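You operate a simulated robot arm through the tools that you are given. There is no shell and no other tool. Be economical: measure what you need, move in short steps, check, and stop when the job is done.

Carry out the task below with a simulated robot arm. There is one attempt and no reset: what you move stays moved.

TASK
Fit a black ring and the teal fitting on the grey post, clamp it and pump to about 60 kPa.
Fine: shut the vent before pumping.
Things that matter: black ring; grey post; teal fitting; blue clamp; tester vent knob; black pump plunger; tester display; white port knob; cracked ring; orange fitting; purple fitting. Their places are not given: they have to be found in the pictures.

It is judged by the outcome, as a careful person would: the job done as asked, and still so three seconds after it is handed in. It fails if anything else is knocked over, pushed out of place, dropped, spilled or broken.

THE ROBOT
A 6-joint arm with a two-finger parallel gripper, fixed in place. Base frame: the origin is at the foot of the arm, x ahead of it, y to its left, z up; the work surface is at about z = 0.004. Lengths are in m, angles in degrees, forces in N, time in s.
With the tool pointing down near the work surface it reaches from about 0.14 to 0.58 m from the base axis. Its first joint turns from -66.0 to 66.0 degrees. Payload 2.1 kg.
Tool frame: the origin (TCP) lies between the finger pads and is the grasp point; the fingertips stand 0.03 m ahead of it; z points along the fingers, y is the line along which they close. The gripper opens to 0.094 m. The fingers are 0.028 m wide and 0.01 m thick; the gripper's body (0.05 by 0.096 m) begins 0.055 m behind the TCP.
Orientation is that of the tool frame in the base frame, as a unit quaternion [x, y, z, w]. With the fingers straight down and closing along the base's y, the tool's x points along the base's -x, its y along +y and its z along -z.

THE INTERFACE
- The arm moves only by the tool move_arm. Its argument "steps" is a list of rows, each an object of numbers (a shift or turn left out is 0, a gripper value left out holds the last): "x", "y", "z": the shift along the base's x, y, z in units of 50 mm (1.0 is 50 mm); "rx", "ry", "rz": the turn, a rotation vector about the base's x, y, z in units of 4 degrees (1.0 is 4 degrees); "grip": the gripper command, from -1 (fully open) to 1 (shut), values between in proportion. In form: [{"x": .., "y": .., "z": .., "rx": .., "ry": .., "rz": .., "grip": ..}, ...]. A call has 1 to 8 rows; each row shifts and turns the commanded pose from where the row before left it. A call with a number of a shift or a turn outside -1 to 1 is refused whole. A row lasts 0.2 s, in which the tool goes at most 0.05 m and 8.6 degrees; a call with a longer step from one row to the next is refused whole, and so is a gripper value outside its range. A pose out of reach is approached as far as the arm can. The call stops where the force on the tool passes 70 N (or 10 N more than at its start, if that is more) or the arm is blocked; 0.2 s more then pass. The fingers move at their own pace (about 0.072 m/s each) and stop on an object; they squeeze with about 35 N. The grip force told is the motor's: it shows also when the fingers shut on nothing. Time passes only in rows, and 0.2 s behind the last, so rows that do not move let the fingers close. It gives the time, the measured TCP pose, the force on the tool (base axes), the opening and the grip force at its end, in the units of the frame above (readings bear some noise), and new pictures: "views" is both (left out), scene, wrist or none.
- Cameras (640 x 400 px; columns grow to the right, rows downward): "scene" is fixed at [0.0569, -0.3642, 0.4757]; the picture's right is [0.77, -0.64, 0.00], its down [-0.38, -0.45, -0.81] and it looks along [0.51, 0.62, -0.59] (base axes); focal length 262 px, centre (320, 200). "wrist" rides on the gripper at [-0.037, 0, -0.058] in the tool frame; the picture's right is [0.00, -1.00, 0.00], its down [0.97, 0.00, -0.24] and it looks along [0.24, 0.00, 0.97] (tool axes); focal length 218 px, centre (320, 200).
- probe_pixels(camera, pixels): for up to 12 pixels [column, row] of the newest picture of that camera ("zoom" is the newest enlarged one), the place [x, y, z] in the base frame of the surface seen there, good to about 0.002 m, but the place of the scene camera against the robot may be out by one fixed shift of up to 0.012 m in any direction. No time passes.
- zoom(camera, box): a new picture of the part [left, top, right, bottom] of that camera's present view, enlarged. No time passes.
- hand_in(): hands the job in; it is judged then, once.

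Work in short steps. Measure before you move; look again where a grasp or a placing could have gone wrong, and mend it. You have 80 turns and 120 pictures in all, the two below and enlarged ones among them. Open the gripper and draw the arm clear of the work before you hand the job in, unless the task says otherwise; then end with one line.

The tools are called after ">>>" as a command line: name --argument value ..., lists and objects as JSON in quotes. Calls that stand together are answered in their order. move_arm: Moves the arm, as the interface text tells. Its arguments: {"type":"object","properties":{"steps":{"type":"array","items":{"type":"object","properties":{"x":{"type":"number"},"y":{"type":"number"},"z":{"type":"number"},"rx":{"type":"number"},"ry":{"type":"number"},"rz":{"type":"number"},"grip":{"type":"number"}}}},"views":{"type":"string","enum":["both","scene","wrist","none"]}},"required":["steps"]} The other tools are called the same way: probe_pixels (camera, pixels) gives the place of the surface under pixels of a picture; zoom (camera, box) takes an enlarged picture of a part of a camera's view; hand_in () hands the job in.

At the start:

```text
t: 0.0
position: [0.289, -0.1038, 0.3382]
orientation: [-0.001, 1.0, 0.001, 0.001]
wrist_force: [0.2, 0.3, -0.1]
finger_gap: 0.0937
finger_force: 0.1
```

scene: 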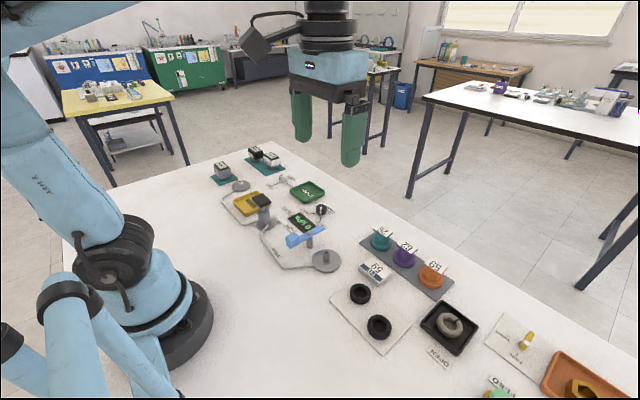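
wrist: 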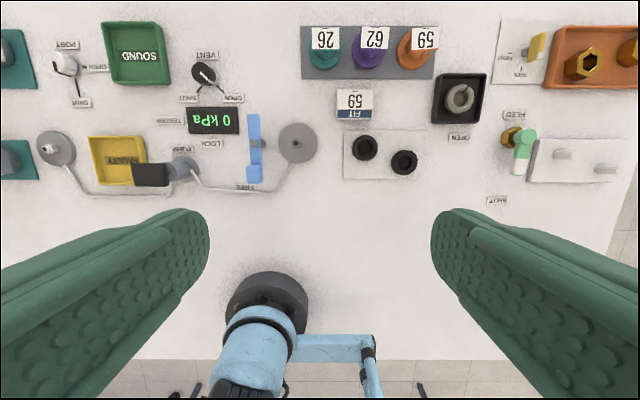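

The wrist view shows the whole bench: the tester at left, fittings at top centre and rings at centre. I'll zoom in on the details.

>>> zoom --camera "wrist" --box '[20, 10, 340, 210]'

>>> zoom --camera "wrist" --box '[290, 10, 530, 210]'

>>> zoom --camera "scene" --box '[200, 140, 460, 360]'

>>> probe_pixels --camera "wrist" --pixels '[[298, 143], [297, 138], [254, 150], [255, 120], [204, 74], [150, 174], [182, 168], [364, 147], [404, 162], [325, 55], [320, 140], [240, 260]]'

```text
2.00 times, centred on (180, 110) of wrist
```

zoom: 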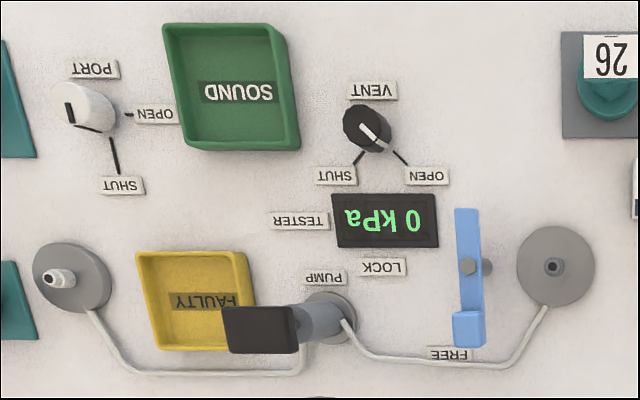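

```text
2.00 times, centred on (410, 110) of wrist
```

zoom: 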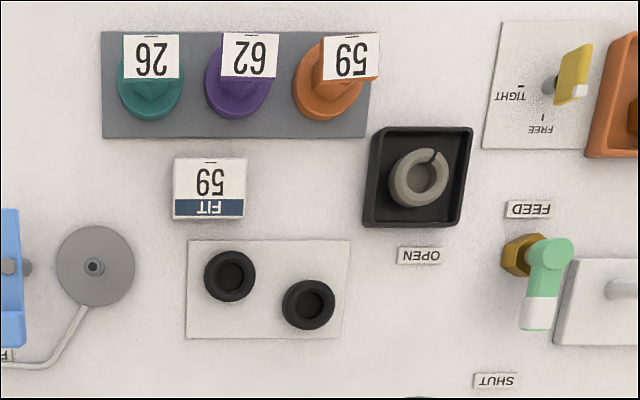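

```text
1.82 times, centred on (330, 250) of scene
```

zoom: 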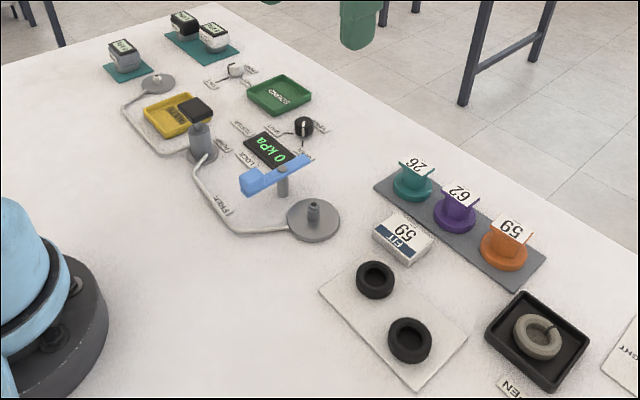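

```text
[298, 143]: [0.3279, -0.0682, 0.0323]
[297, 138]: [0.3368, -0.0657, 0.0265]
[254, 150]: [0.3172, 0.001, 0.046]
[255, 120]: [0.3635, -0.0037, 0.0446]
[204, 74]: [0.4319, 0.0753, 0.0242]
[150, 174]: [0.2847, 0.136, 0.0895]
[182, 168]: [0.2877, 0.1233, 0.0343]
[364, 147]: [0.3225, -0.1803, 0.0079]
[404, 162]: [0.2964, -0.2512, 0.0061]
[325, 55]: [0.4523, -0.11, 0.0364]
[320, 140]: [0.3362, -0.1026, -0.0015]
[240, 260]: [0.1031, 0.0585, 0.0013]
```

The rings look to be at about (0.322,-0.18) and (0.296,-0.25). I'll move above them for a closer look.

>>> move_arm --steps '[{"x": 0.08, "y": -0.44, "z": -0.55}, {"x": 0.08, "y": -0.44, "z": -0.55}, {"x": 0.08, "y": -0.44, "z": -0.55}, {"x": 0.08, "y": -0.44, "z": -0.55}, {"x": 0.08, "y": -0.44, "z": -0.55}]' --views "wrist"

```text
t: 1.2
position: [0.308, -0.2137, 0.2006]
orientation: [-0.001, 1.0, 0.001, 0.002]
wrist_force: [0.3, -0.1, 0.4]
finger_gap: 0.0937
finger_force: 0.1
```

wrist: 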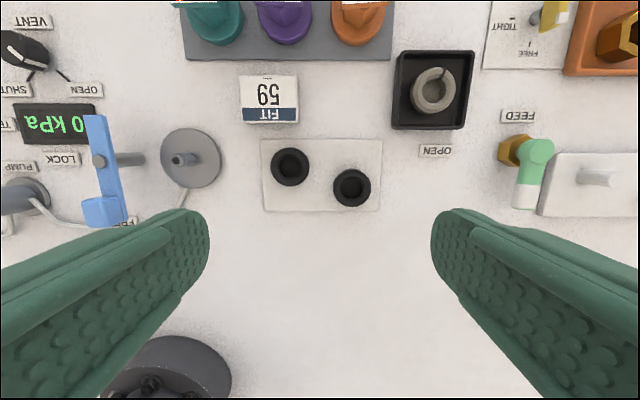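

Rings are at (290,167) and (351,187), and the post at (183,158). I'll probe their edges.

>>> probe_pixels --camera "wrist" --pixels '[[276, 167], [303, 167], [290, 152], [290, 181], [290, 165], [337, 187], [366, 187], [351, 173], [351, 203], [180, 158], [191, 159], [205, 175]]'

>>> zoom --camera "wrist" --box '[240, 130, 400, 230]'

>>> zoom --camera "wrist" --box '[70, 100, 230, 200]'

```text
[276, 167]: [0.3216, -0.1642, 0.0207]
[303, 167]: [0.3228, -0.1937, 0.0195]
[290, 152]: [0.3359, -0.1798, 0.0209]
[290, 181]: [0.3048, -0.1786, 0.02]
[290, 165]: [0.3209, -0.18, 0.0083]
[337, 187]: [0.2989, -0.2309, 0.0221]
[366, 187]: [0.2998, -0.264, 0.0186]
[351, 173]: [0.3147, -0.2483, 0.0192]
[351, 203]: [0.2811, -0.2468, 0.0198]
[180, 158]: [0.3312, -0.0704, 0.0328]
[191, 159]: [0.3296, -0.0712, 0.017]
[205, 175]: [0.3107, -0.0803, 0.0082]
```

```text
4.00 times, centred on (320, 180) of wrist
```

zoom: 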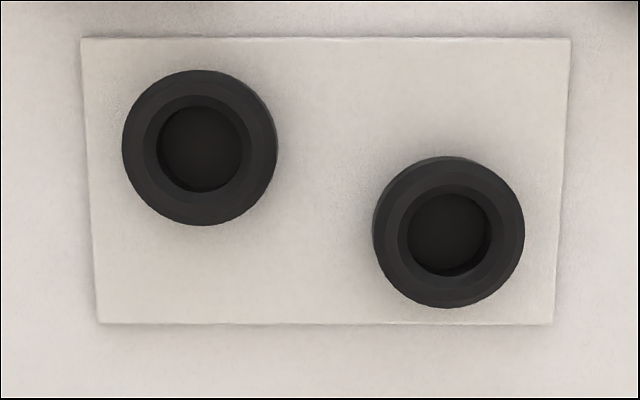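

```text
4.00 times, centred on (150, 150) of wrist
```

zoom: 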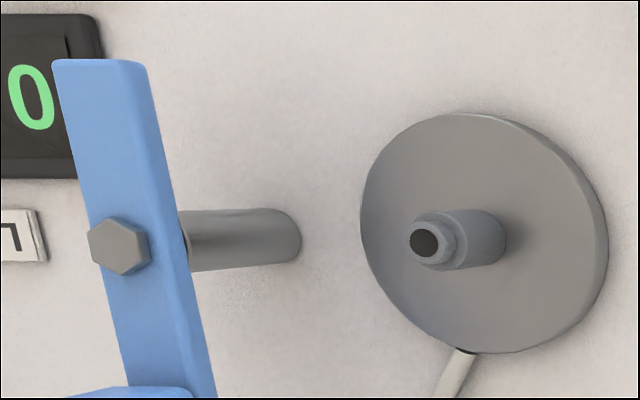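

Ring 1 is centred near (0.3205,-0.179) with an OD of about 34 mm, its top at z 0.020 and the tray at 0.008. I'll descend over it with the fingers part-closed so they stay clear of ring 2.

>>> move_arm --steps '[{"x": 0.125, "y": 0.35, "z": -0.6, "grip": -0.15}, {"x": 0.125, "y": 0.345, "z": -0.6}, {"z": -0.8}, {}]' --views "wrist"

```text
t: 2.2
position: [0.3205, -0.1789, 0.1011]
orientation: [-0.001, 1.0, 0.001, 0.001]
wrist_force: [0.6, -0.2, 0.1]
finger_gap: 0.0541
finger_force: 0.1
```

wrist: 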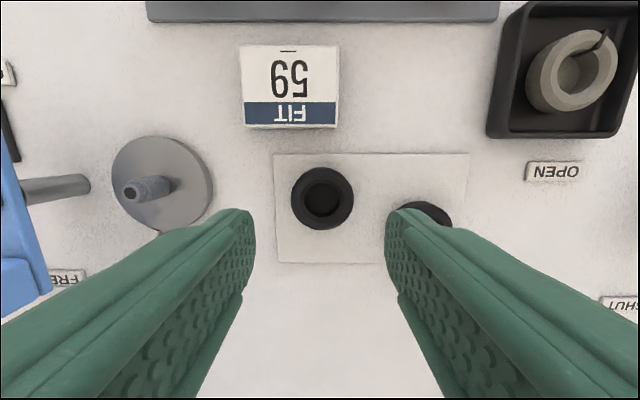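

>>> probe_pixels --camera "wrist" --pixels '[[291, 198], [353, 198], [322, 168], [322, 228], [322, 205], [285, 250], [127, 190], [150, 190], [170, 200], [180, 165], [140, 180], [200, 190]]'

>>> zoom --camera "wrist" --box '[80, 120, 240, 240]'

```text
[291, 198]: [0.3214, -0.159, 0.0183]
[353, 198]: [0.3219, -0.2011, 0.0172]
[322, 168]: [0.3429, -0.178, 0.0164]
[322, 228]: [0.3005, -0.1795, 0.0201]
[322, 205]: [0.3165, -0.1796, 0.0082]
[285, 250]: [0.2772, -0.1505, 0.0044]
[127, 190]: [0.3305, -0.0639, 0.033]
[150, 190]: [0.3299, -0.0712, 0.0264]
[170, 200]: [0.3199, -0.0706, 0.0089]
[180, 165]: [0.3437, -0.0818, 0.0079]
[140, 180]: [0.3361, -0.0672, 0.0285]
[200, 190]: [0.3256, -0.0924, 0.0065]
```

```text
3.33 times, centred on (160, 180) of wrist
```

zoom: 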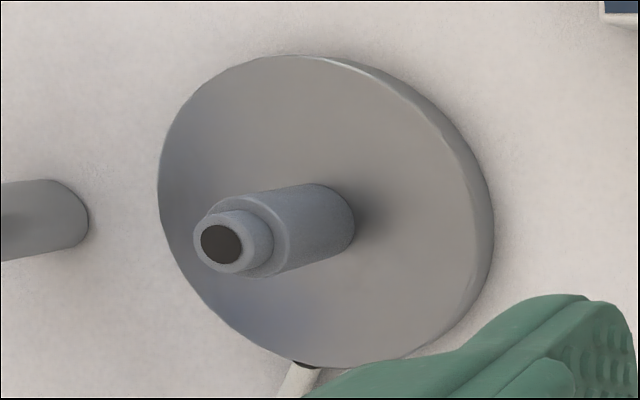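

The ring measures about 42 mm OD, centred at (0.3217,-0.180). I'll descend to TCP z 0.040 and grip.

>>> move_arm --steps '[{"x": 0.02, "y": -0.02, "z": -0.4}, {"z": -0.4}, {"z": -0.42}, {"grip": 1}, {}, {}]' --views "wrist"

```text
t: 3.6
position: [0.3216, -0.1799, 0.0407]
orientation: [-0.001, 1.0, 0.001, 0.001]
wrist_force: [0.5, 3.0, 7.4]
finger_gap: 0.0412
finger_force: 34.5
```

wrist: 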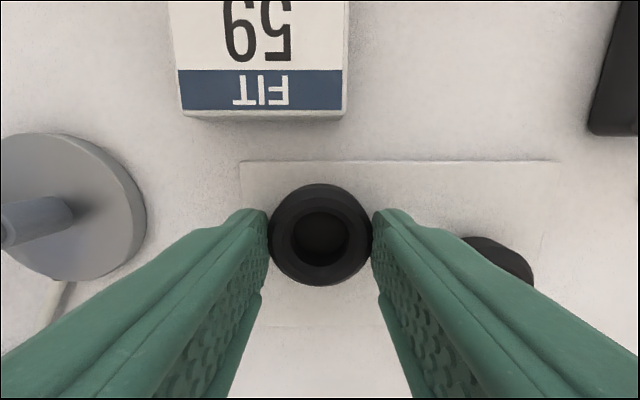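

The ring is gripped (gap 0.041). I'll lift it and go above the post to look straight down.

>>> move_arm --steps '[{"z": 0.8}, {"z": 0.4, "y": 0.3, "x": 0.03}, {"y": 0.9, "x": 0.03}, {"y": 0.98, "x": 0.03}, {}]' --views "both"

```text
t: 4.8
position: [0.3265, -0.0696, 0.1022]
orientation: [0.0, 1.0, 0.001, 0.001]
wrist_force: [-0.2, -0.4, -0.1]
finger_gap: 0.0416
finger_force: 35.2
```

scene: 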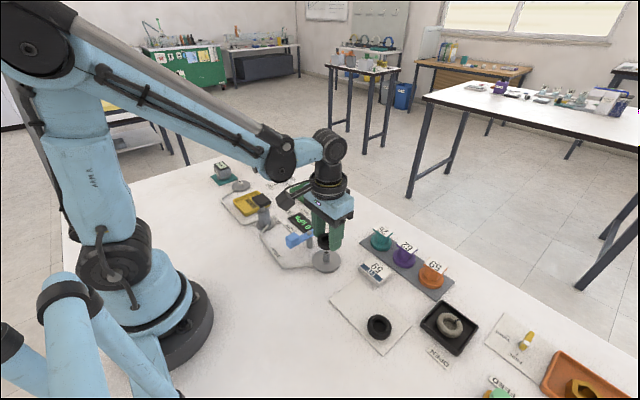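
wrist: 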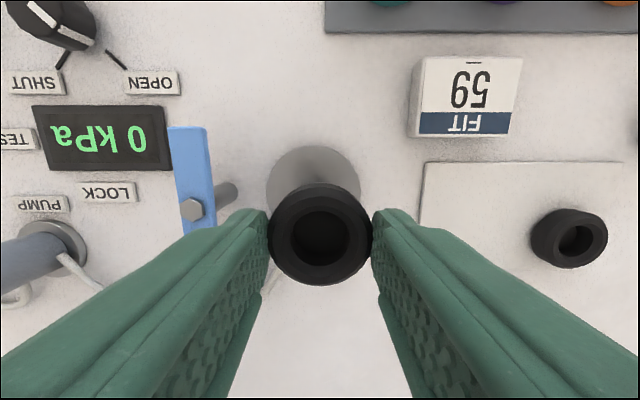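

The ring's hole looks dark, so I'll zoom to check that it's open. I'll also probe the post disc's edges.

>>> zoom --camera "wrist" --box '[240, 130, 400, 300]'

>>> probe_pixels --camera "wrist" --pixels '[[320, 240], [320, 225], [313, 240], [320, 252], [312, 146], [312, 152], [269, 185], [358, 185], [280, 160], [345, 160], [320, 190], [320, 280]]'

```text
2.35 times, centred on (320, 215) of wrist
```

zoom: 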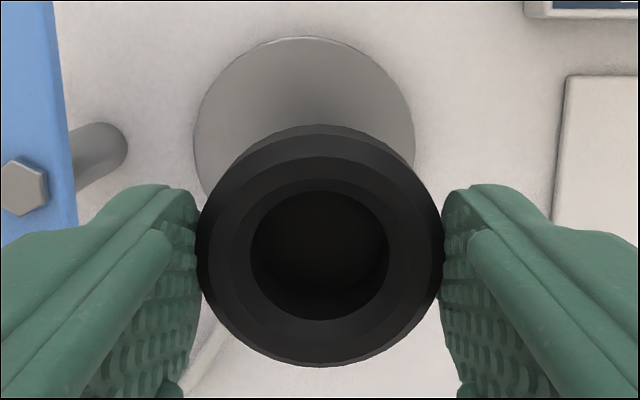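

```text
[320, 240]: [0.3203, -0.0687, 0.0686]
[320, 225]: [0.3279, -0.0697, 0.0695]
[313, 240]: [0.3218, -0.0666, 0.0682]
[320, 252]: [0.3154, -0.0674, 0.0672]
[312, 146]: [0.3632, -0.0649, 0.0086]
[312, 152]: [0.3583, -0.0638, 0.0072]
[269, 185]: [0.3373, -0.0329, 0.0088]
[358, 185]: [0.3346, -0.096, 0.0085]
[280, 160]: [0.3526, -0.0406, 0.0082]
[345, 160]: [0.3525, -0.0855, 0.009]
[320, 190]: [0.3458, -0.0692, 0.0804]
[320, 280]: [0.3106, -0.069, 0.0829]
```

The disc fit and post-tip probes put the post axis at about (0.329,-0.065), and the ring is centred in the grip. I'll shift over and lower to just above the post tip.

>>> move_arm --steps '[{"x": 0.03, "y": 0.09}, {"z": -0.4}, {"z": -0.22}, {}]' --views "both"

>>> zoom --camera "scene" --box '[270, 200, 370, 280]'

```text
t: 5.8
position: [0.3271, -0.0661, 0.0693]
orientation: [-0.002, 1.0, 0.002, 0.001]
wrist_force: [0.0, 0.7, -0.1]
finger_gap: 0.0414
finger_force: 34.8
```

scene: 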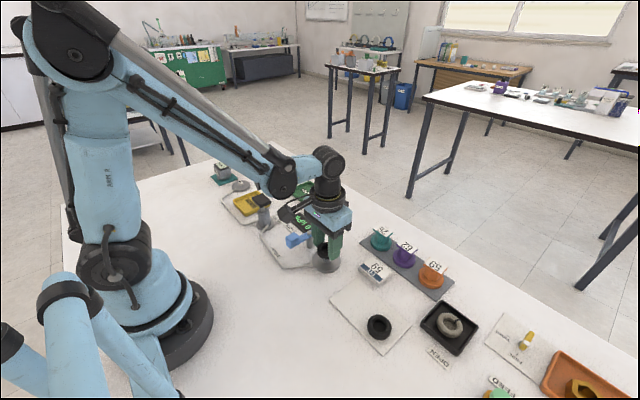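
wrist: 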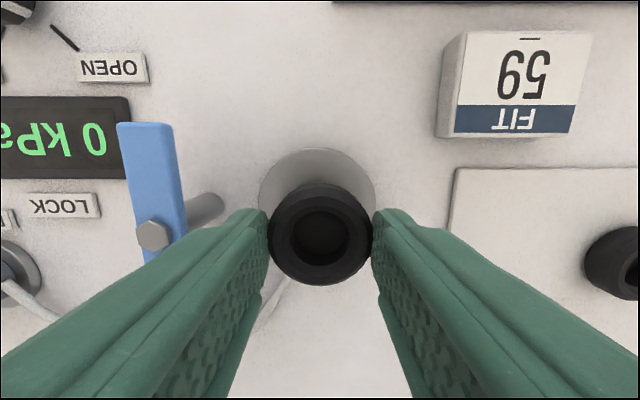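

```text
5.00 times, centred on (320, 240) of scene
```

zoom: 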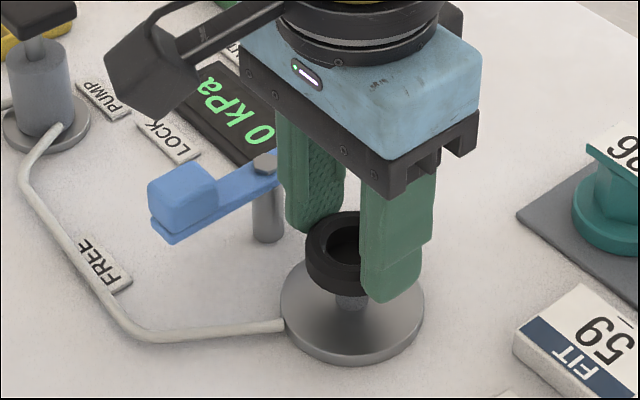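

The disc spans columns 259–376 (centre 317.5) against the ring at 320, so I'll nudge +y and +x by about 1 mm, then descend to seat the ring.

>>> move_arm --steps '[{"x": 0.025, "y": 0.025}, {"z": -0.2}, {"z": -0.2}, {"z": -0.1}, {}]' --views "wrist"

>>> zoom --camera "scene" --box '[270, 200, 370, 280]'

```text
t: 7.0
position: [0.33, -0.0656, 0.0441]
orientation: [-0.001, 1.0, 0.001, 0.001]
wrist_force: [-1.0, 0.0, 0.1]
finger_gap: 0.0411
finger_force: 35.1
```

wrist: 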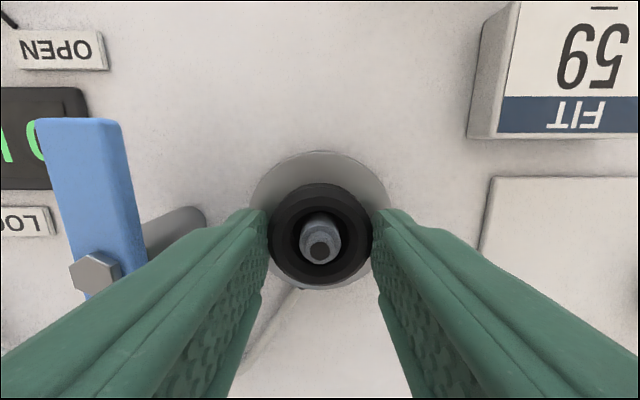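

```text
5.00 times, centred on (320, 240) of scene
```

zoom: 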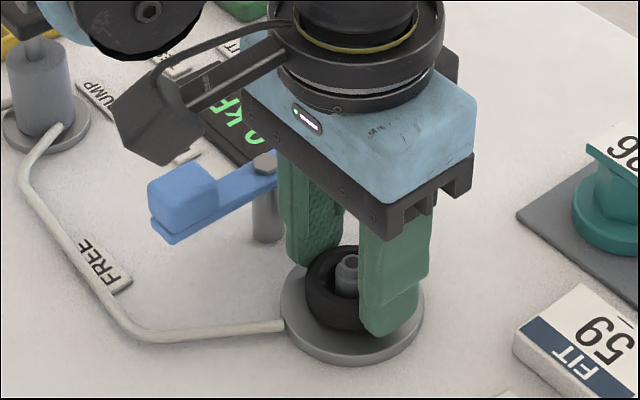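

The post has passed through the ring with no contact force. I'll lower a little more until it touches, release just wide enough, and rise.

>>> move_arm --steps '[{"z": -0.04}, {}, {"grip": -0.15}, {}, {"z": 0.5}, {"z": 0.8}, {"z": 0.4}]' --views "both"

```text
t: 8.6
position: [0.328, -0.0654, 0.1278]
orientation: [-0.001, 1.0, 0.001, 0.001]
wrist_force: [-0.9, -0.5, 0.4]
finger_gap: 0.0542
finger_force: 0.0
```

scene: 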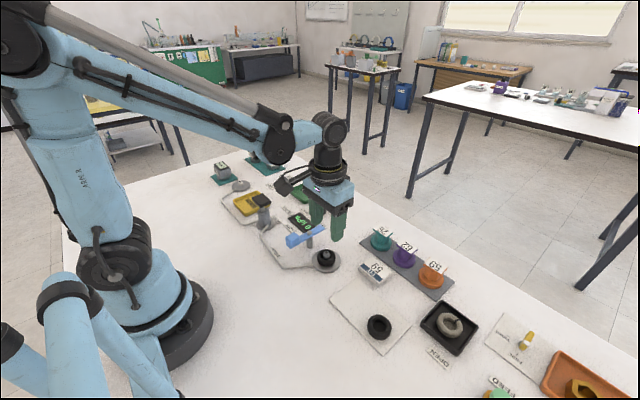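
wrist: 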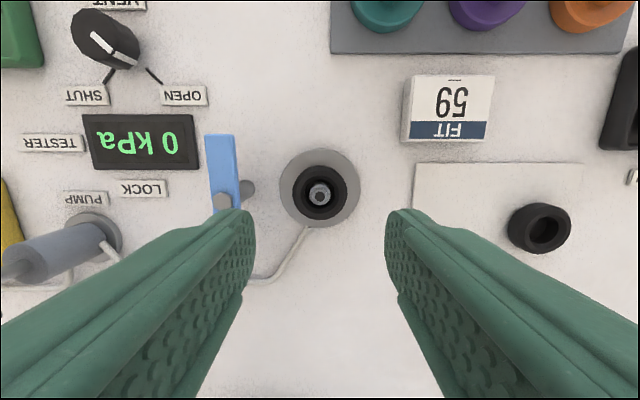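

The ring is seated around the post. I'll probe it, then go look at the teal fitting.

>>> probe_pixels --camera "wrist" --pixels '[[320, 193], [320, 199], [303, 183], [337, 183], [319, 150], [281, 188], [360, 188], [319, 226], [319, 166], [319, 219]]'

>>> move_arm --steps '[{"z": 0.6, "x": 0.5, "y": -0.2}, {"z": 0.4, "x": 0.75, "y": -0.35}, {"x": 0.75, "y": -0.35, "grip": -0.3}, {}]' --views "wrist"

```text
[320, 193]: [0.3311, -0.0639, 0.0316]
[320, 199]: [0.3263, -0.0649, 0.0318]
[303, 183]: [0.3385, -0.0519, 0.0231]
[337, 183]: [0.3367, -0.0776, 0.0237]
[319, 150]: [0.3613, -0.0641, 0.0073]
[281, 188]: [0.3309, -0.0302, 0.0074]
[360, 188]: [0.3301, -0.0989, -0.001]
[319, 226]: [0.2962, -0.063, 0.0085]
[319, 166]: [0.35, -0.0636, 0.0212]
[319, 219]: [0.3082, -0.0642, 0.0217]
```

```text
t: 9.6
position: [0.4292, -0.1107, 0.1776]
orientation: [-0.001, 1.0, 0.001, 0.0]
wrist_force: [-0.2, 1.2, -0.3]
finger_gap: 0.0611
finger_force: 0.0
```

wrist: 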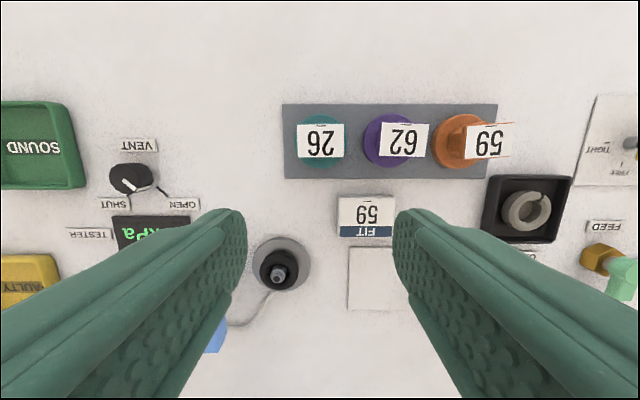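

Now a close look at the teal fitting at (320,140) in the wrist view and (381,240) in the scene.

>>> zoom --camera "wrist" --box '[270, 90, 430, 190]'

>>> move_arm --steps '[{"z": 0.1}]' --views "scene"

>>> zoom --camera "scene" --box '[350, 210, 450, 290]'

>>> probe_pixels --camera "wrist" --pixels '[[320, 140], [300, 140], [341, 140], [320, 126], [320, 155], [320, 118], [320, 162], [320, 170], [352, 110], [300, 160], [375, 120], [320, 165]]'

```text
4.00 times, centred on (350, 140) of wrist
```

zoom: 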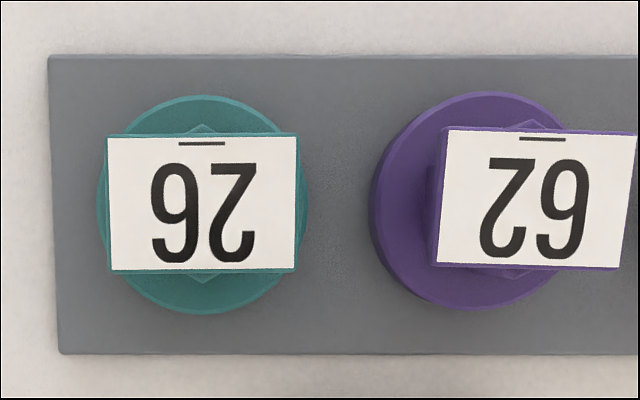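

```text
t: 10.0
position: [0.4296, -0.111, 0.1826]
orientation: [-0.001, 1.0, 0.001, 0.001]
wrist_force: [-0.7, -0.5, -1.3]
finger_gap: 0.061
finger_force: 0.1
```

scene: 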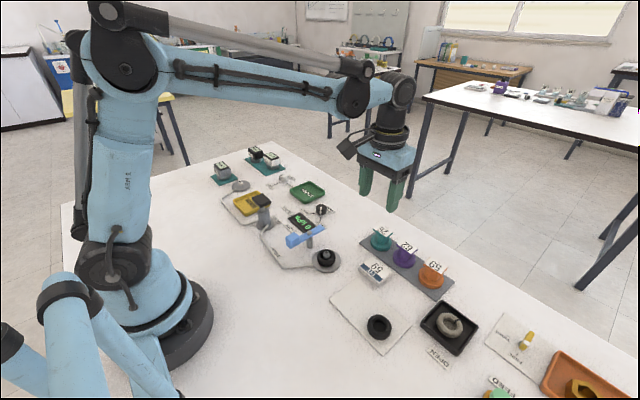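

```text
5.00 times, centred on (400, 250) of scene
```

zoom: 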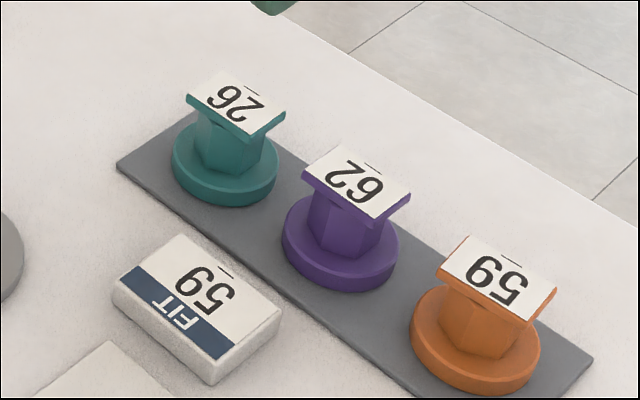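

```text
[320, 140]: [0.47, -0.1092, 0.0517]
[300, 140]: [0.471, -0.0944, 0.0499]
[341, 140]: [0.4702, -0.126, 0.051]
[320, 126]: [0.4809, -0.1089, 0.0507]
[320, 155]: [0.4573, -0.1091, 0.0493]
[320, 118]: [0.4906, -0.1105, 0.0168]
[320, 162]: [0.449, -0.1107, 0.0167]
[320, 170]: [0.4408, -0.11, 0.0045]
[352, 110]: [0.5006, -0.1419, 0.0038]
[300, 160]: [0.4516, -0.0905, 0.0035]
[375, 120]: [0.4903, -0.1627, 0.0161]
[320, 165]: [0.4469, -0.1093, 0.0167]
```

Teal fitting: flange about 42 mm (top z 0.017), tag plate 38 mm wide (z 0.051), centre near (0.469,-0.1095). I'll go above it and check alignment before gripping the flange.

>>> move_arm --steps '[{"x": 0.4, "y": 0.015, "z": -0.4, "grip": -0.17}, {"x": 0.39, "y": 0.015, "z": -0.6}, {"z": -0.6}, {}]' --views "wrist"

>>> zoom --camera "wrist" --box '[240, 130, 400, 290]'

```text
t: 11.0
position: [0.4661, -0.1087, 0.1014]
orientation: [0.0, 1.0, 0.001, 0.0]
wrist_force: [0.2, -0.6, 0.3]
finger_gap: 0.0554
finger_force: 0.1
```

wrist: 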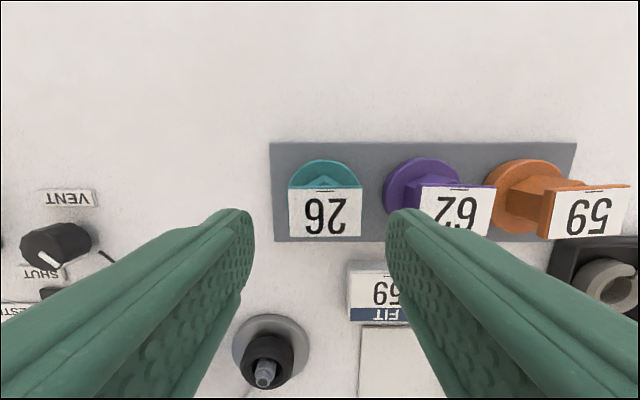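

```text
2.50 times, centred on (320, 210) of wrist
```

zoom: 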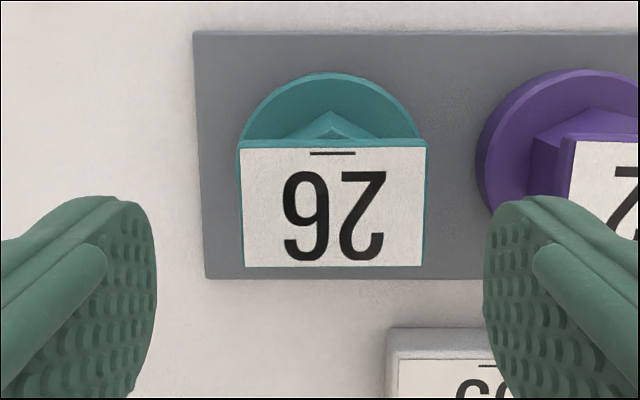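

The fitting sits a little right of centre (column 325 against 320). I'll probe it for the exact centre.

>>> probe_pixels --camera "wrist" --pixels '[[291, 210], [360, 210], [325, 191], [325, 234], [325, 213], [322, 161], [301, 175], [346, 175], [305, 205], [345, 205], [330, 163], [300, 150]]'

```text
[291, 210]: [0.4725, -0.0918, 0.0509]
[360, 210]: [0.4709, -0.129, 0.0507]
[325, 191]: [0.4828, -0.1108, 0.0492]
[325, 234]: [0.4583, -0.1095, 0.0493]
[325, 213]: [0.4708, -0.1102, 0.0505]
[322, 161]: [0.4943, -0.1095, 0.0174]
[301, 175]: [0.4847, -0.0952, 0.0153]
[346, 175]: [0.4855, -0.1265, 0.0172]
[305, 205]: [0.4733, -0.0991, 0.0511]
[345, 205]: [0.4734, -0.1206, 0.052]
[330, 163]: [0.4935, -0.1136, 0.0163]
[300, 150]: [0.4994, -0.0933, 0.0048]
```

Centre is about (0.471,-0.1105). I'll descend to TCP z 0.039 and grip the flange.

>>> move_arm --steps '[{"x": 0.1, "y": -0.036, "z": -0.2}, {"z": -0.4}, {"z": -0.4}, {"z": -0.26}, {}, {"grip": 1}, {}, {}]' --views "both"

>>> zoom --camera "scene" --box '[340, 190, 440, 270]'

```text
t: 12.8
position: [0.4738, -0.1105, 0.038]
orientation: [0.0, 1.0, 0.001, 0.0]
wrist_force: [0.0, -0.1, -0.3]
finger_gap: 0.0545
finger_force: 34.6
```

scene: 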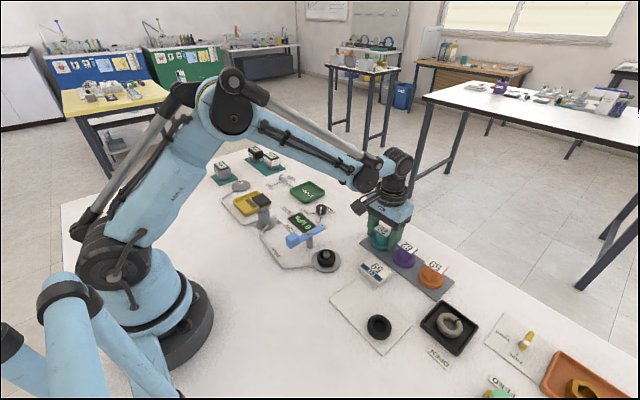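
wrist: 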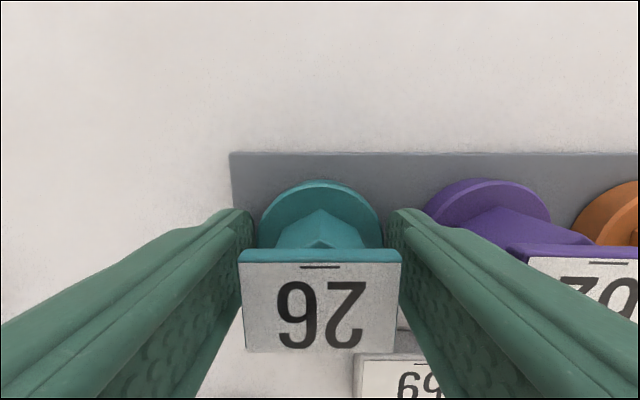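

```text
5.00 times, centred on (390, 230) of scene
```

zoom: 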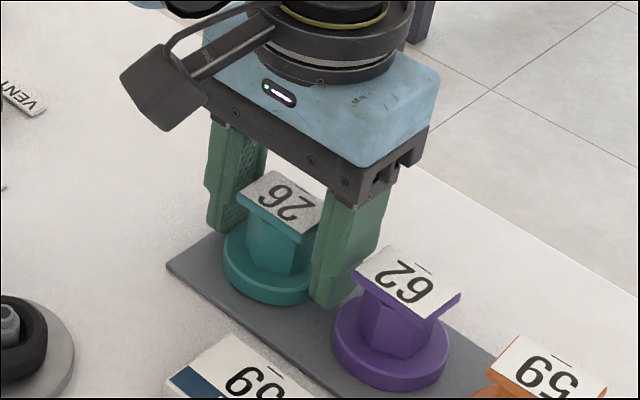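

The fingers stopped at 54.5 mm, so the flange is 54 mm wide and is gripped. I'll probe for the fitting's centre relative to the TCP, then lift.

>>> probe_pixels --camera "wrist" --pixels '[[320, 265], [320, 350], [320, 183], [245, 300], [396, 300], [300, 187], [340, 187], [320, 305], [265, 220], [375, 220]]'

>>> move_arm --steps '[{"z": 0.4}, {"z": 0.8}, {"z": 0.8}, {}]' --views "wrist"

>>> zoom --camera "scene" --box '[340, 150, 460, 270]'

```text
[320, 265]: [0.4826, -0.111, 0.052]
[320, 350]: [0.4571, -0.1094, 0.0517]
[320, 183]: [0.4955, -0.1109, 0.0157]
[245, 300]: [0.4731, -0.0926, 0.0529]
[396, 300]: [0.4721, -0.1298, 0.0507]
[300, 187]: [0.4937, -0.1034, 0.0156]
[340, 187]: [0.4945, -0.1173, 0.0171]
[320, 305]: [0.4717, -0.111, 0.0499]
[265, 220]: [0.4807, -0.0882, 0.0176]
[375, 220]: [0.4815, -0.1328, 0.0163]
```

```text
t: 13.8
position: [0.4735, -0.1108, 0.1398]
orientation: [-0.001, 1.0, 0.001, 0.001]
wrist_force: [0.1, 0.0, -0.9]
finger_gap: 0.0545
finger_force: 35.1
```

wrist: 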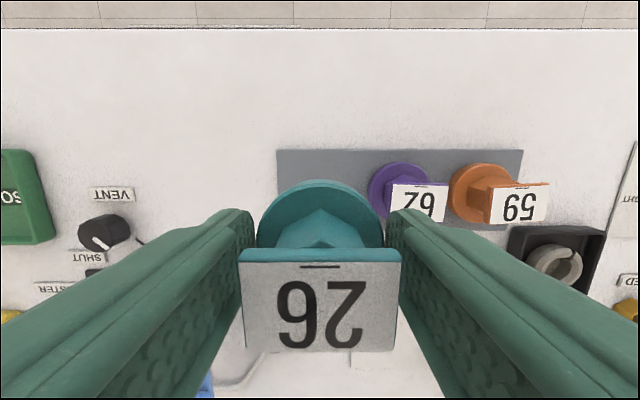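

```text
3.33 times, centred on (400, 210) of scene
```

zoom: 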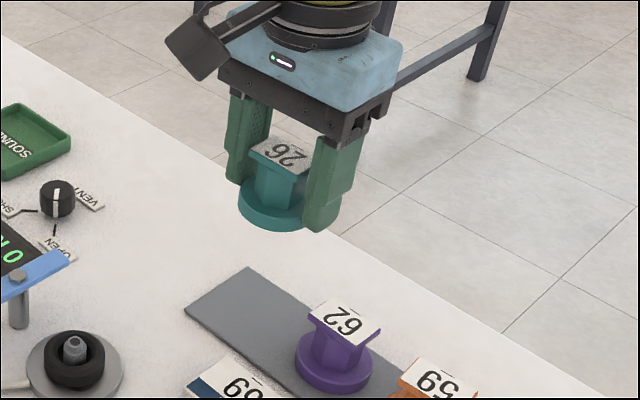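

The fitting is held firmly, with its centre 4 mm behind the TCP in x. I'll carry it over the post at (0.329,-0.0647), so TCP x 0.333.

>>> move_arm --steps '[{"x": -0.705, "y": 0.23}, {"x": -0.705, "y": 0.23}, {"x": -0.705, "y": 0.23}, {"x": -0.705, "y": 0.228}, {"z": -0.6}, {"z": -0.44}, {}]' --views "wrist"

>>> zoom --camera "scene" --box '[270, 200, 370, 280]'

```text
t: 15.4
position: [0.3325, -0.0652, 0.0868]
orientation: [0.0, 1.0, 0.001, 0.001]
wrist_force: [-0.3, 0.6, 0.1]
finger_gap: 0.0541
finger_force: 34.6
```

wrist: 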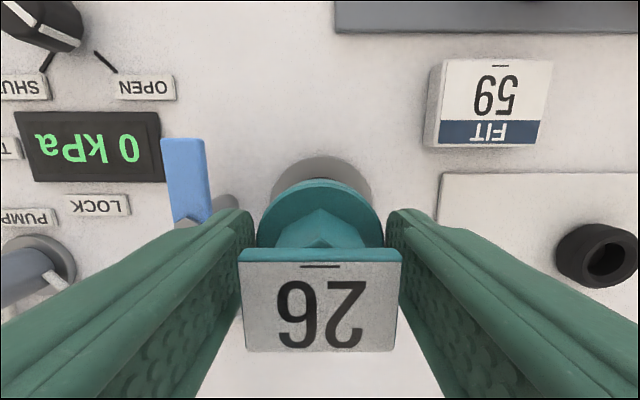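

```text
5.00 times, centred on (320, 240) of scene
```

zoom: 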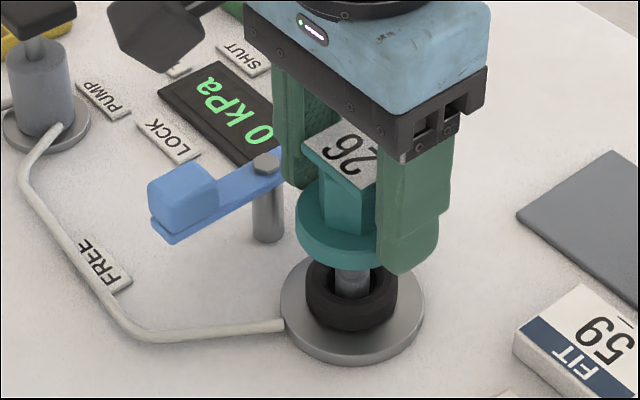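

Alignment looks right: disc centre at column 321 and flange at 320. I'll lower in steps and watch the force.

>>> move_arm --steps '[{"z": -0.12}, {"z": -0.12}, {"z": -0.12}, {}]' --views "none"

>>> zoom --camera "scene" --box '[270, 200, 370, 280]'

```text
t: 16.4
position: [0.3329, -0.0643, 0.0698]
orientation: [-0.001, 1.0, 0.0, 0.001]
wrist_force: [-1.1, 0.8, -0.6]
finger_gap: 0.054
finger_force: 34.7
```

```text
5.00 times, centred on (320, 240) of scene
```

zoom: 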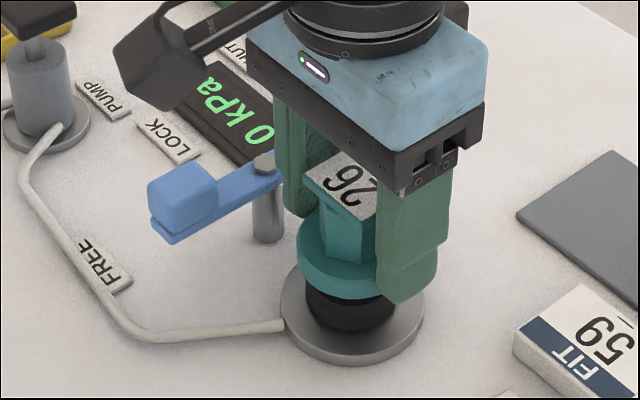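

>>> move_arm --steps '[{"z": -0.1}, {"z": -0.1}, {"z": -0.06}, {}]' --views "none"

>>> zoom --camera "scene" --box '[270, 200, 370, 280]'

```text
t: 17.4
position: [0.3324, -0.0655, 0.0565]
orientation: [-0.001, 1.0, 0.001, 0.0]
wrist_force: [-0.4, 1.0, 26.1]
finger_gap: 0.0542
finger_force: 34.8
```

```text
5.00 times, centred on (320, 240) of scene
```

zoom: 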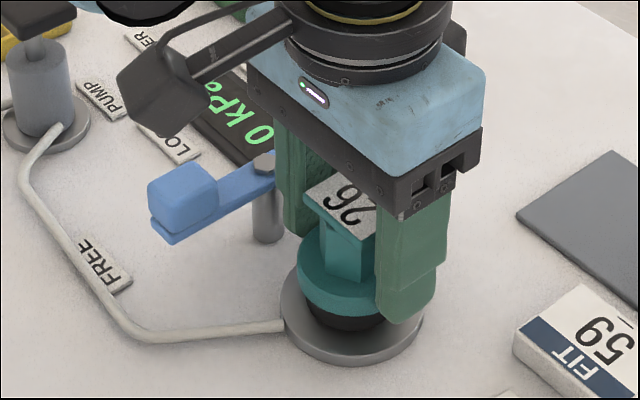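

The contact force is 26 N at TCP z 0.0565, so the fitting is sitting on the ring with the post inside. I'll release and rise.

>>> move_arm --steps '[{"z": 0.02}, {"grip": -0.45}, {}, {"z": 0.6}, {"z": 0.9}, {"z": 0.3}, {}]' --views "both"

>>> zoom --camera "scene" --box '[240, 190, 360, 290]'

```text
t: 19.0
position: [0.333, -0.065, 0.1484]
orientation: [-0.001, 1.0, 0.001, 0.001]
wrist_force: [0.2, 0.5, -0.2]
finger_gap: 0.0681
finger_force: 0.0
```

scene: 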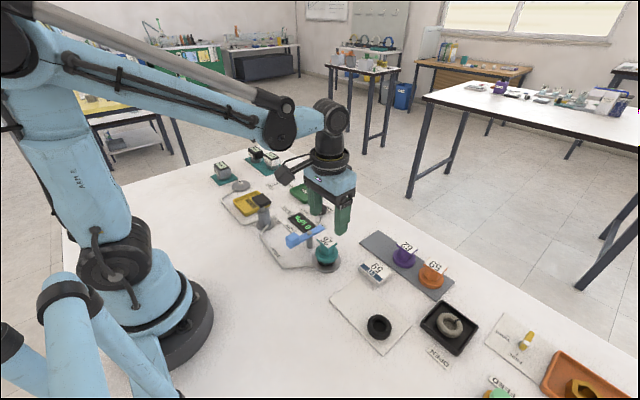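
wrist: 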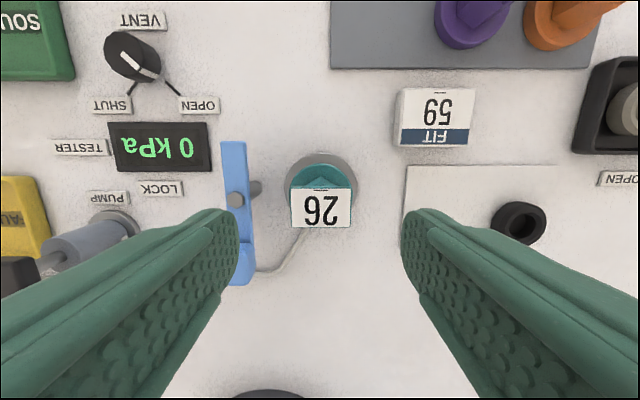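

```text
4.00 times, centred on (300, 240) of scene
```

zoom: 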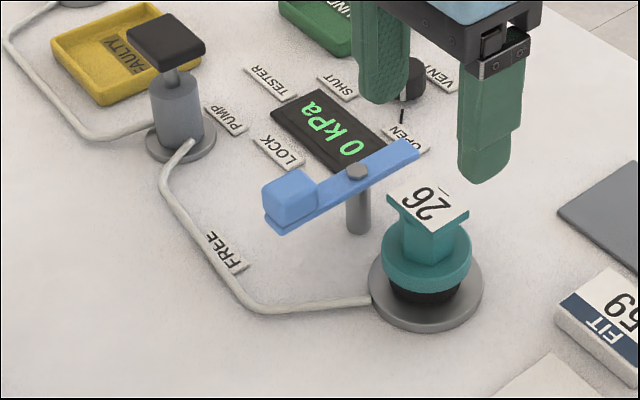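

The fitting is well seated. Next is the clamp: I'll probe the bolt, tip, handle block, labels and the fitting.

>>> probe_pixels --camera "wrist" --pixels '[[235, 200], [232, 145], [245, 145], [236, 170], [244, 225], [230, 280], [245, 280], [237, 250], [253, 187], [163, 188], [320, 172], [320, 210]]'

>>> move_arm --steps '[{"x": -0.2, "y": 0.9, "z": 0.3, "grip": -0.5}, {"x": -0.2, "y": 0.6, "z": 0.2}, {}]' --views "wrist"

```text
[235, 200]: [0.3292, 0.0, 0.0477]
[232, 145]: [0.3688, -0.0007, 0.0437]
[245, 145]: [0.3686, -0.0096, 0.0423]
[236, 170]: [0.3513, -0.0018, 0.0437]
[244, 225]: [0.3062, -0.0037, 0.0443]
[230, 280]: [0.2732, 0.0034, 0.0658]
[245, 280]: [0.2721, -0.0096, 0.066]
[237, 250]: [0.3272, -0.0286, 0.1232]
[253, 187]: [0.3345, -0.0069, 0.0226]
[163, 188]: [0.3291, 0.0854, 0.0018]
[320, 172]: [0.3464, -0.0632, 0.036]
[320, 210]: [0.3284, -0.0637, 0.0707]
```

```text
t: 19.8
position: [0.3118, 0.011, 0.1737]
orientation: [0.0, 1.0, 0.001, 0.0]
wrist_force: [-0.4, -0.9, 0.6]
finger_gap: 0.0705
finger_force: 0.0
```

wrist: 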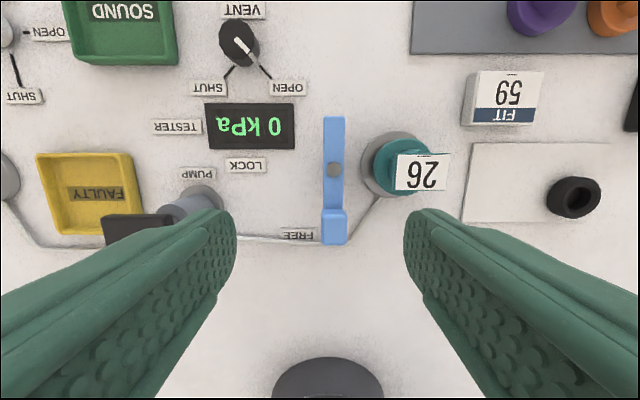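

The pivot is at about (0.329,0.000) and the handle block near x 0.272. I'll probe the block's extents before gripping it, then swing it clockwise toward LOCK.

>>> probe_pixels --camera "wrist" --pixels '[[333, 213], [333, 218], [333, 236], [333, 242], [323, 225], [345, 225], [334, 170], [326, 120], [342, 120], [334, 190], [250, 165], [203, 195]]'

>>> zoom --camera "wrist" --box '[200, 90, 440, 260]'

```text
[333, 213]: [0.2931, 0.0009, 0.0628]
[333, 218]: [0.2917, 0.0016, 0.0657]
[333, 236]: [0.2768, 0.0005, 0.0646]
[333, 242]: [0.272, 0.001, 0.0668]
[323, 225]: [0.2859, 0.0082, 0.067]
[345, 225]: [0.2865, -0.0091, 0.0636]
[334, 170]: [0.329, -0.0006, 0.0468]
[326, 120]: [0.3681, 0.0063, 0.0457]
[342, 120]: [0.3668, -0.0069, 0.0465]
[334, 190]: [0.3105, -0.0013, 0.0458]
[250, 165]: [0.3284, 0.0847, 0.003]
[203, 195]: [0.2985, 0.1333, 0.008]
```

```text
2.35 times, centred on (320, 175) of wrist
```

zoom: 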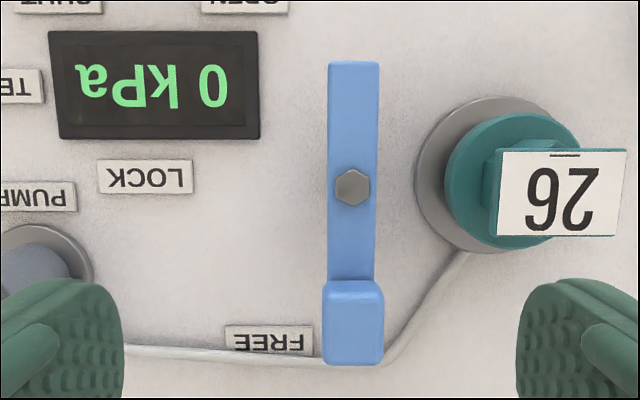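

The block is centred at (0.282,0.000) with its top at z 0.066, so the swing radius is 0.047. I'll descend with the fingers straddling it and grip.

>>> move_arm --steps '[{"x": -0.31, "y": -0.1, "z": -0.4, "grip": 0.1}, {"x": -0.31, "y": -0.1, "z": -0.5}, {"z": -0.5}, {"z": -0.48}, {}, {"grip": 1}, {}, {}]' --views "both"

```text
t: 21.6
position: [0.2815, -0.0015, 0.0782]
orientation: [0.001, 1.0, -0.001, 0.0]
wrist_force: [2.3, -12.0, -21.9]
finger_gap: 0.0218
finger_force: 44.8
```

scene: 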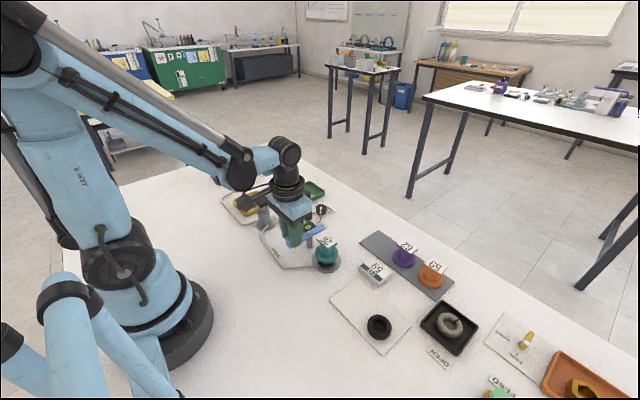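
wrist: 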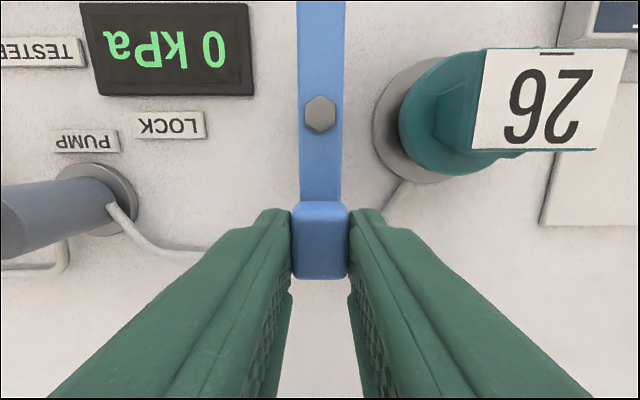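

The block is gripped. I'll swing it in a 0.047 m arc, turning -4° per row, and start with 32°.

>>> move_arm --steps '[{"x": 0.0023, "y": 0.0656, "rz": -1}, {"x": 0.0069, "y": 0.0652, "rz": -1}, {"x": 0.0114, "y": 0.0646, "rz": -1}, {"x": 0.0159, "y": 0.0637, "rz": -1}, {"x": 0.0203, "y": 0.0624, "rz": -1}, {"x": 0.0246, "y": 0.0608, "rz": -1}, {"x": 0.0288, "y": 0.059, "rz": -1}, {"x": 0.0328, "y": 0.0568, "rz": -1}]' --views "wrist"

```text
t: 23.4
position: [0.2882, 0.0256, 0.0787]
orientation: [0.276, 0.961, 0.001, 0.002]
wrist_force: [-0.3, -12.6, 14.2]
finger_gap: 0.0216
finger_force: 44.9
```

wrist: 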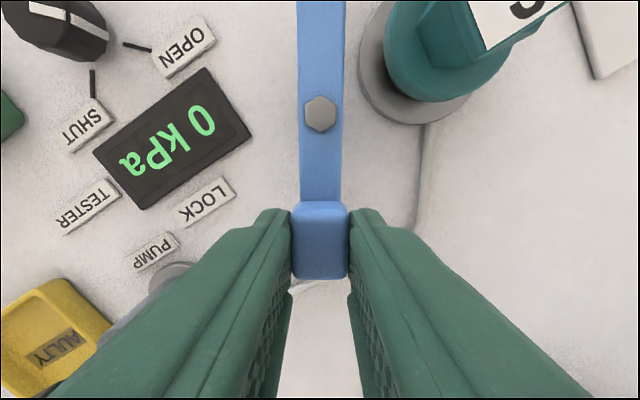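

The clamp turns smoothly with the gripper. I'll continue for the next 32°.

>>> move_arm --steps '[{"x": 0.0367, "y": 0.0544, "rz": -1}, {"x": 0.0404, "y": 0.0517, "rz": -1}, {"x": 0.0439, "y": 0.0488, "rz": -1}, {"x": 0.0472, "y": 0.0456, "rz": -1}, {"x": 0.0503, "y": 0.0422, "rz": -1}, {"x": 0.0531, "y": 0.0386, "rz": -1}, {"x": 0.0556, "y": 0.0348, "rz": -1}, {"x": 0.0579, "y": 0.0308, "rz": -1}]' --views "both"

>>> zoom --camera "scene" --box '[240, 190, 360, 290]'

```text
t: 25.2
position: [0.308, 0.0424, 0.0792]
orientation: [0.529, 0.848, 0.001, 0.001]
wrist_force: [8.3, 1.1, 27.0]
finger_gap: 0.0217
finger_force: 44.9
```

scene: 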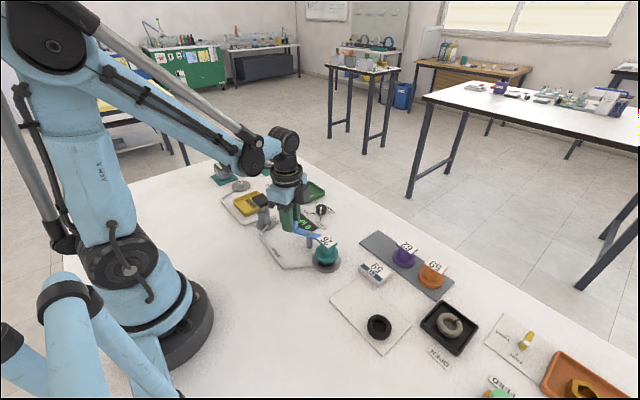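
wrist: 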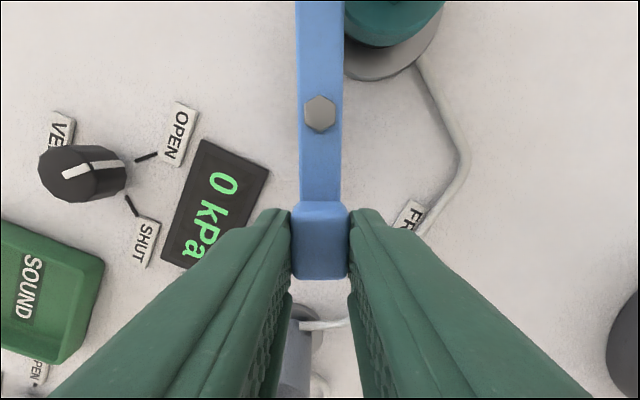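

```text
4.00 times, centred on (300, 240) of scene
```

zoom: 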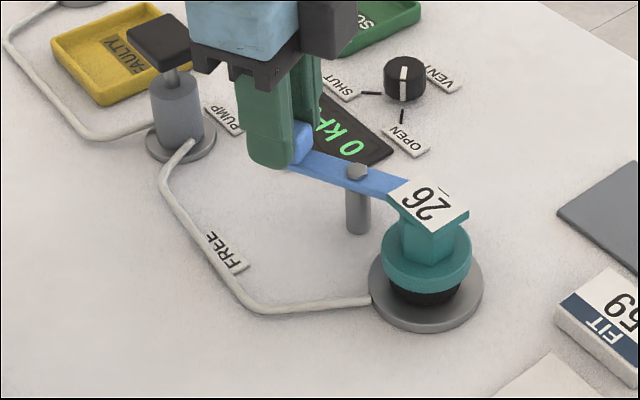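

It's now at 64°, with the tip approaching the flange between plate and flange. I'll finish the last 26°.

>>> move_arm --steps '[{"x": 0.0599, "y": 0.0267, "rz": -1}, {"x": 0.0617, "y": 0.0224, "rz": -1}, {"x": 0.0631, "y": 0.0181, "rz": -1}, {"x": 0.0642, "y": 0.0136, "rz": -1}, {"x": 0.065, "y": 0.0091, "rz": -1}, {"x": 0.0655, "y": 0.0046, "rz": -1}, {"x": 0.0328, "y": 0.0006, "rz": -0.5}]' --views "both"

>>> zoom --camera "scene" --box '[240, 190, 360, 290]'

```text
t: 26.8
position: [0.3294, 0.0481, 0.0788]
orientation: [0.706, 0.708, 0.001, 0.002]
wrist_force: [18.5, 20.5, 9.0]
finger_gap: 0.0214
finger_force: 44.9
```

scene: 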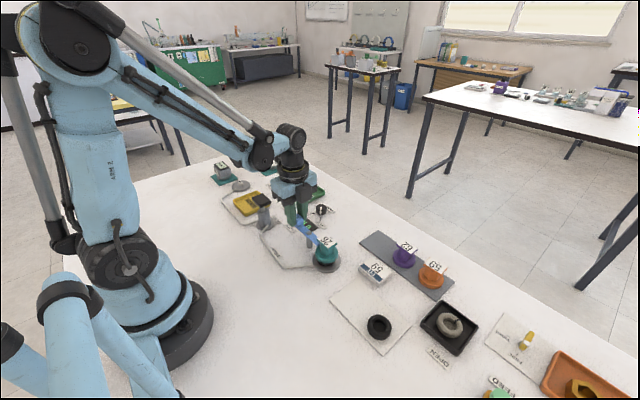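
wrist: 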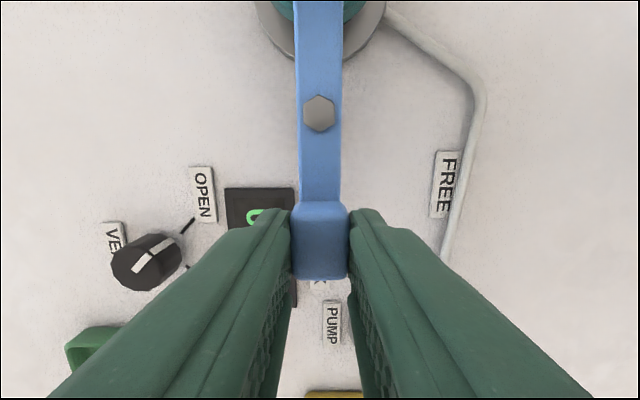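

```text
4.00 times, centred on (300, 240) of scene
```

zoom: 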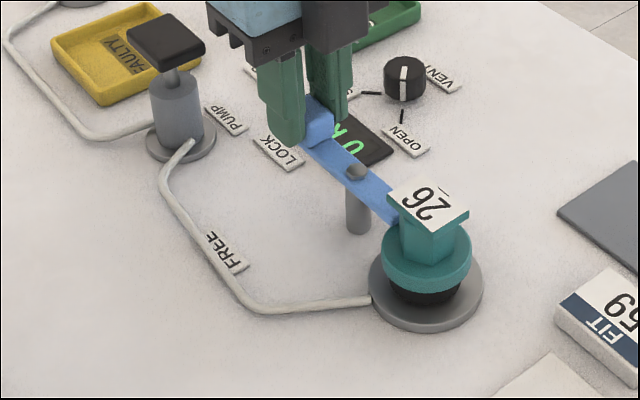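

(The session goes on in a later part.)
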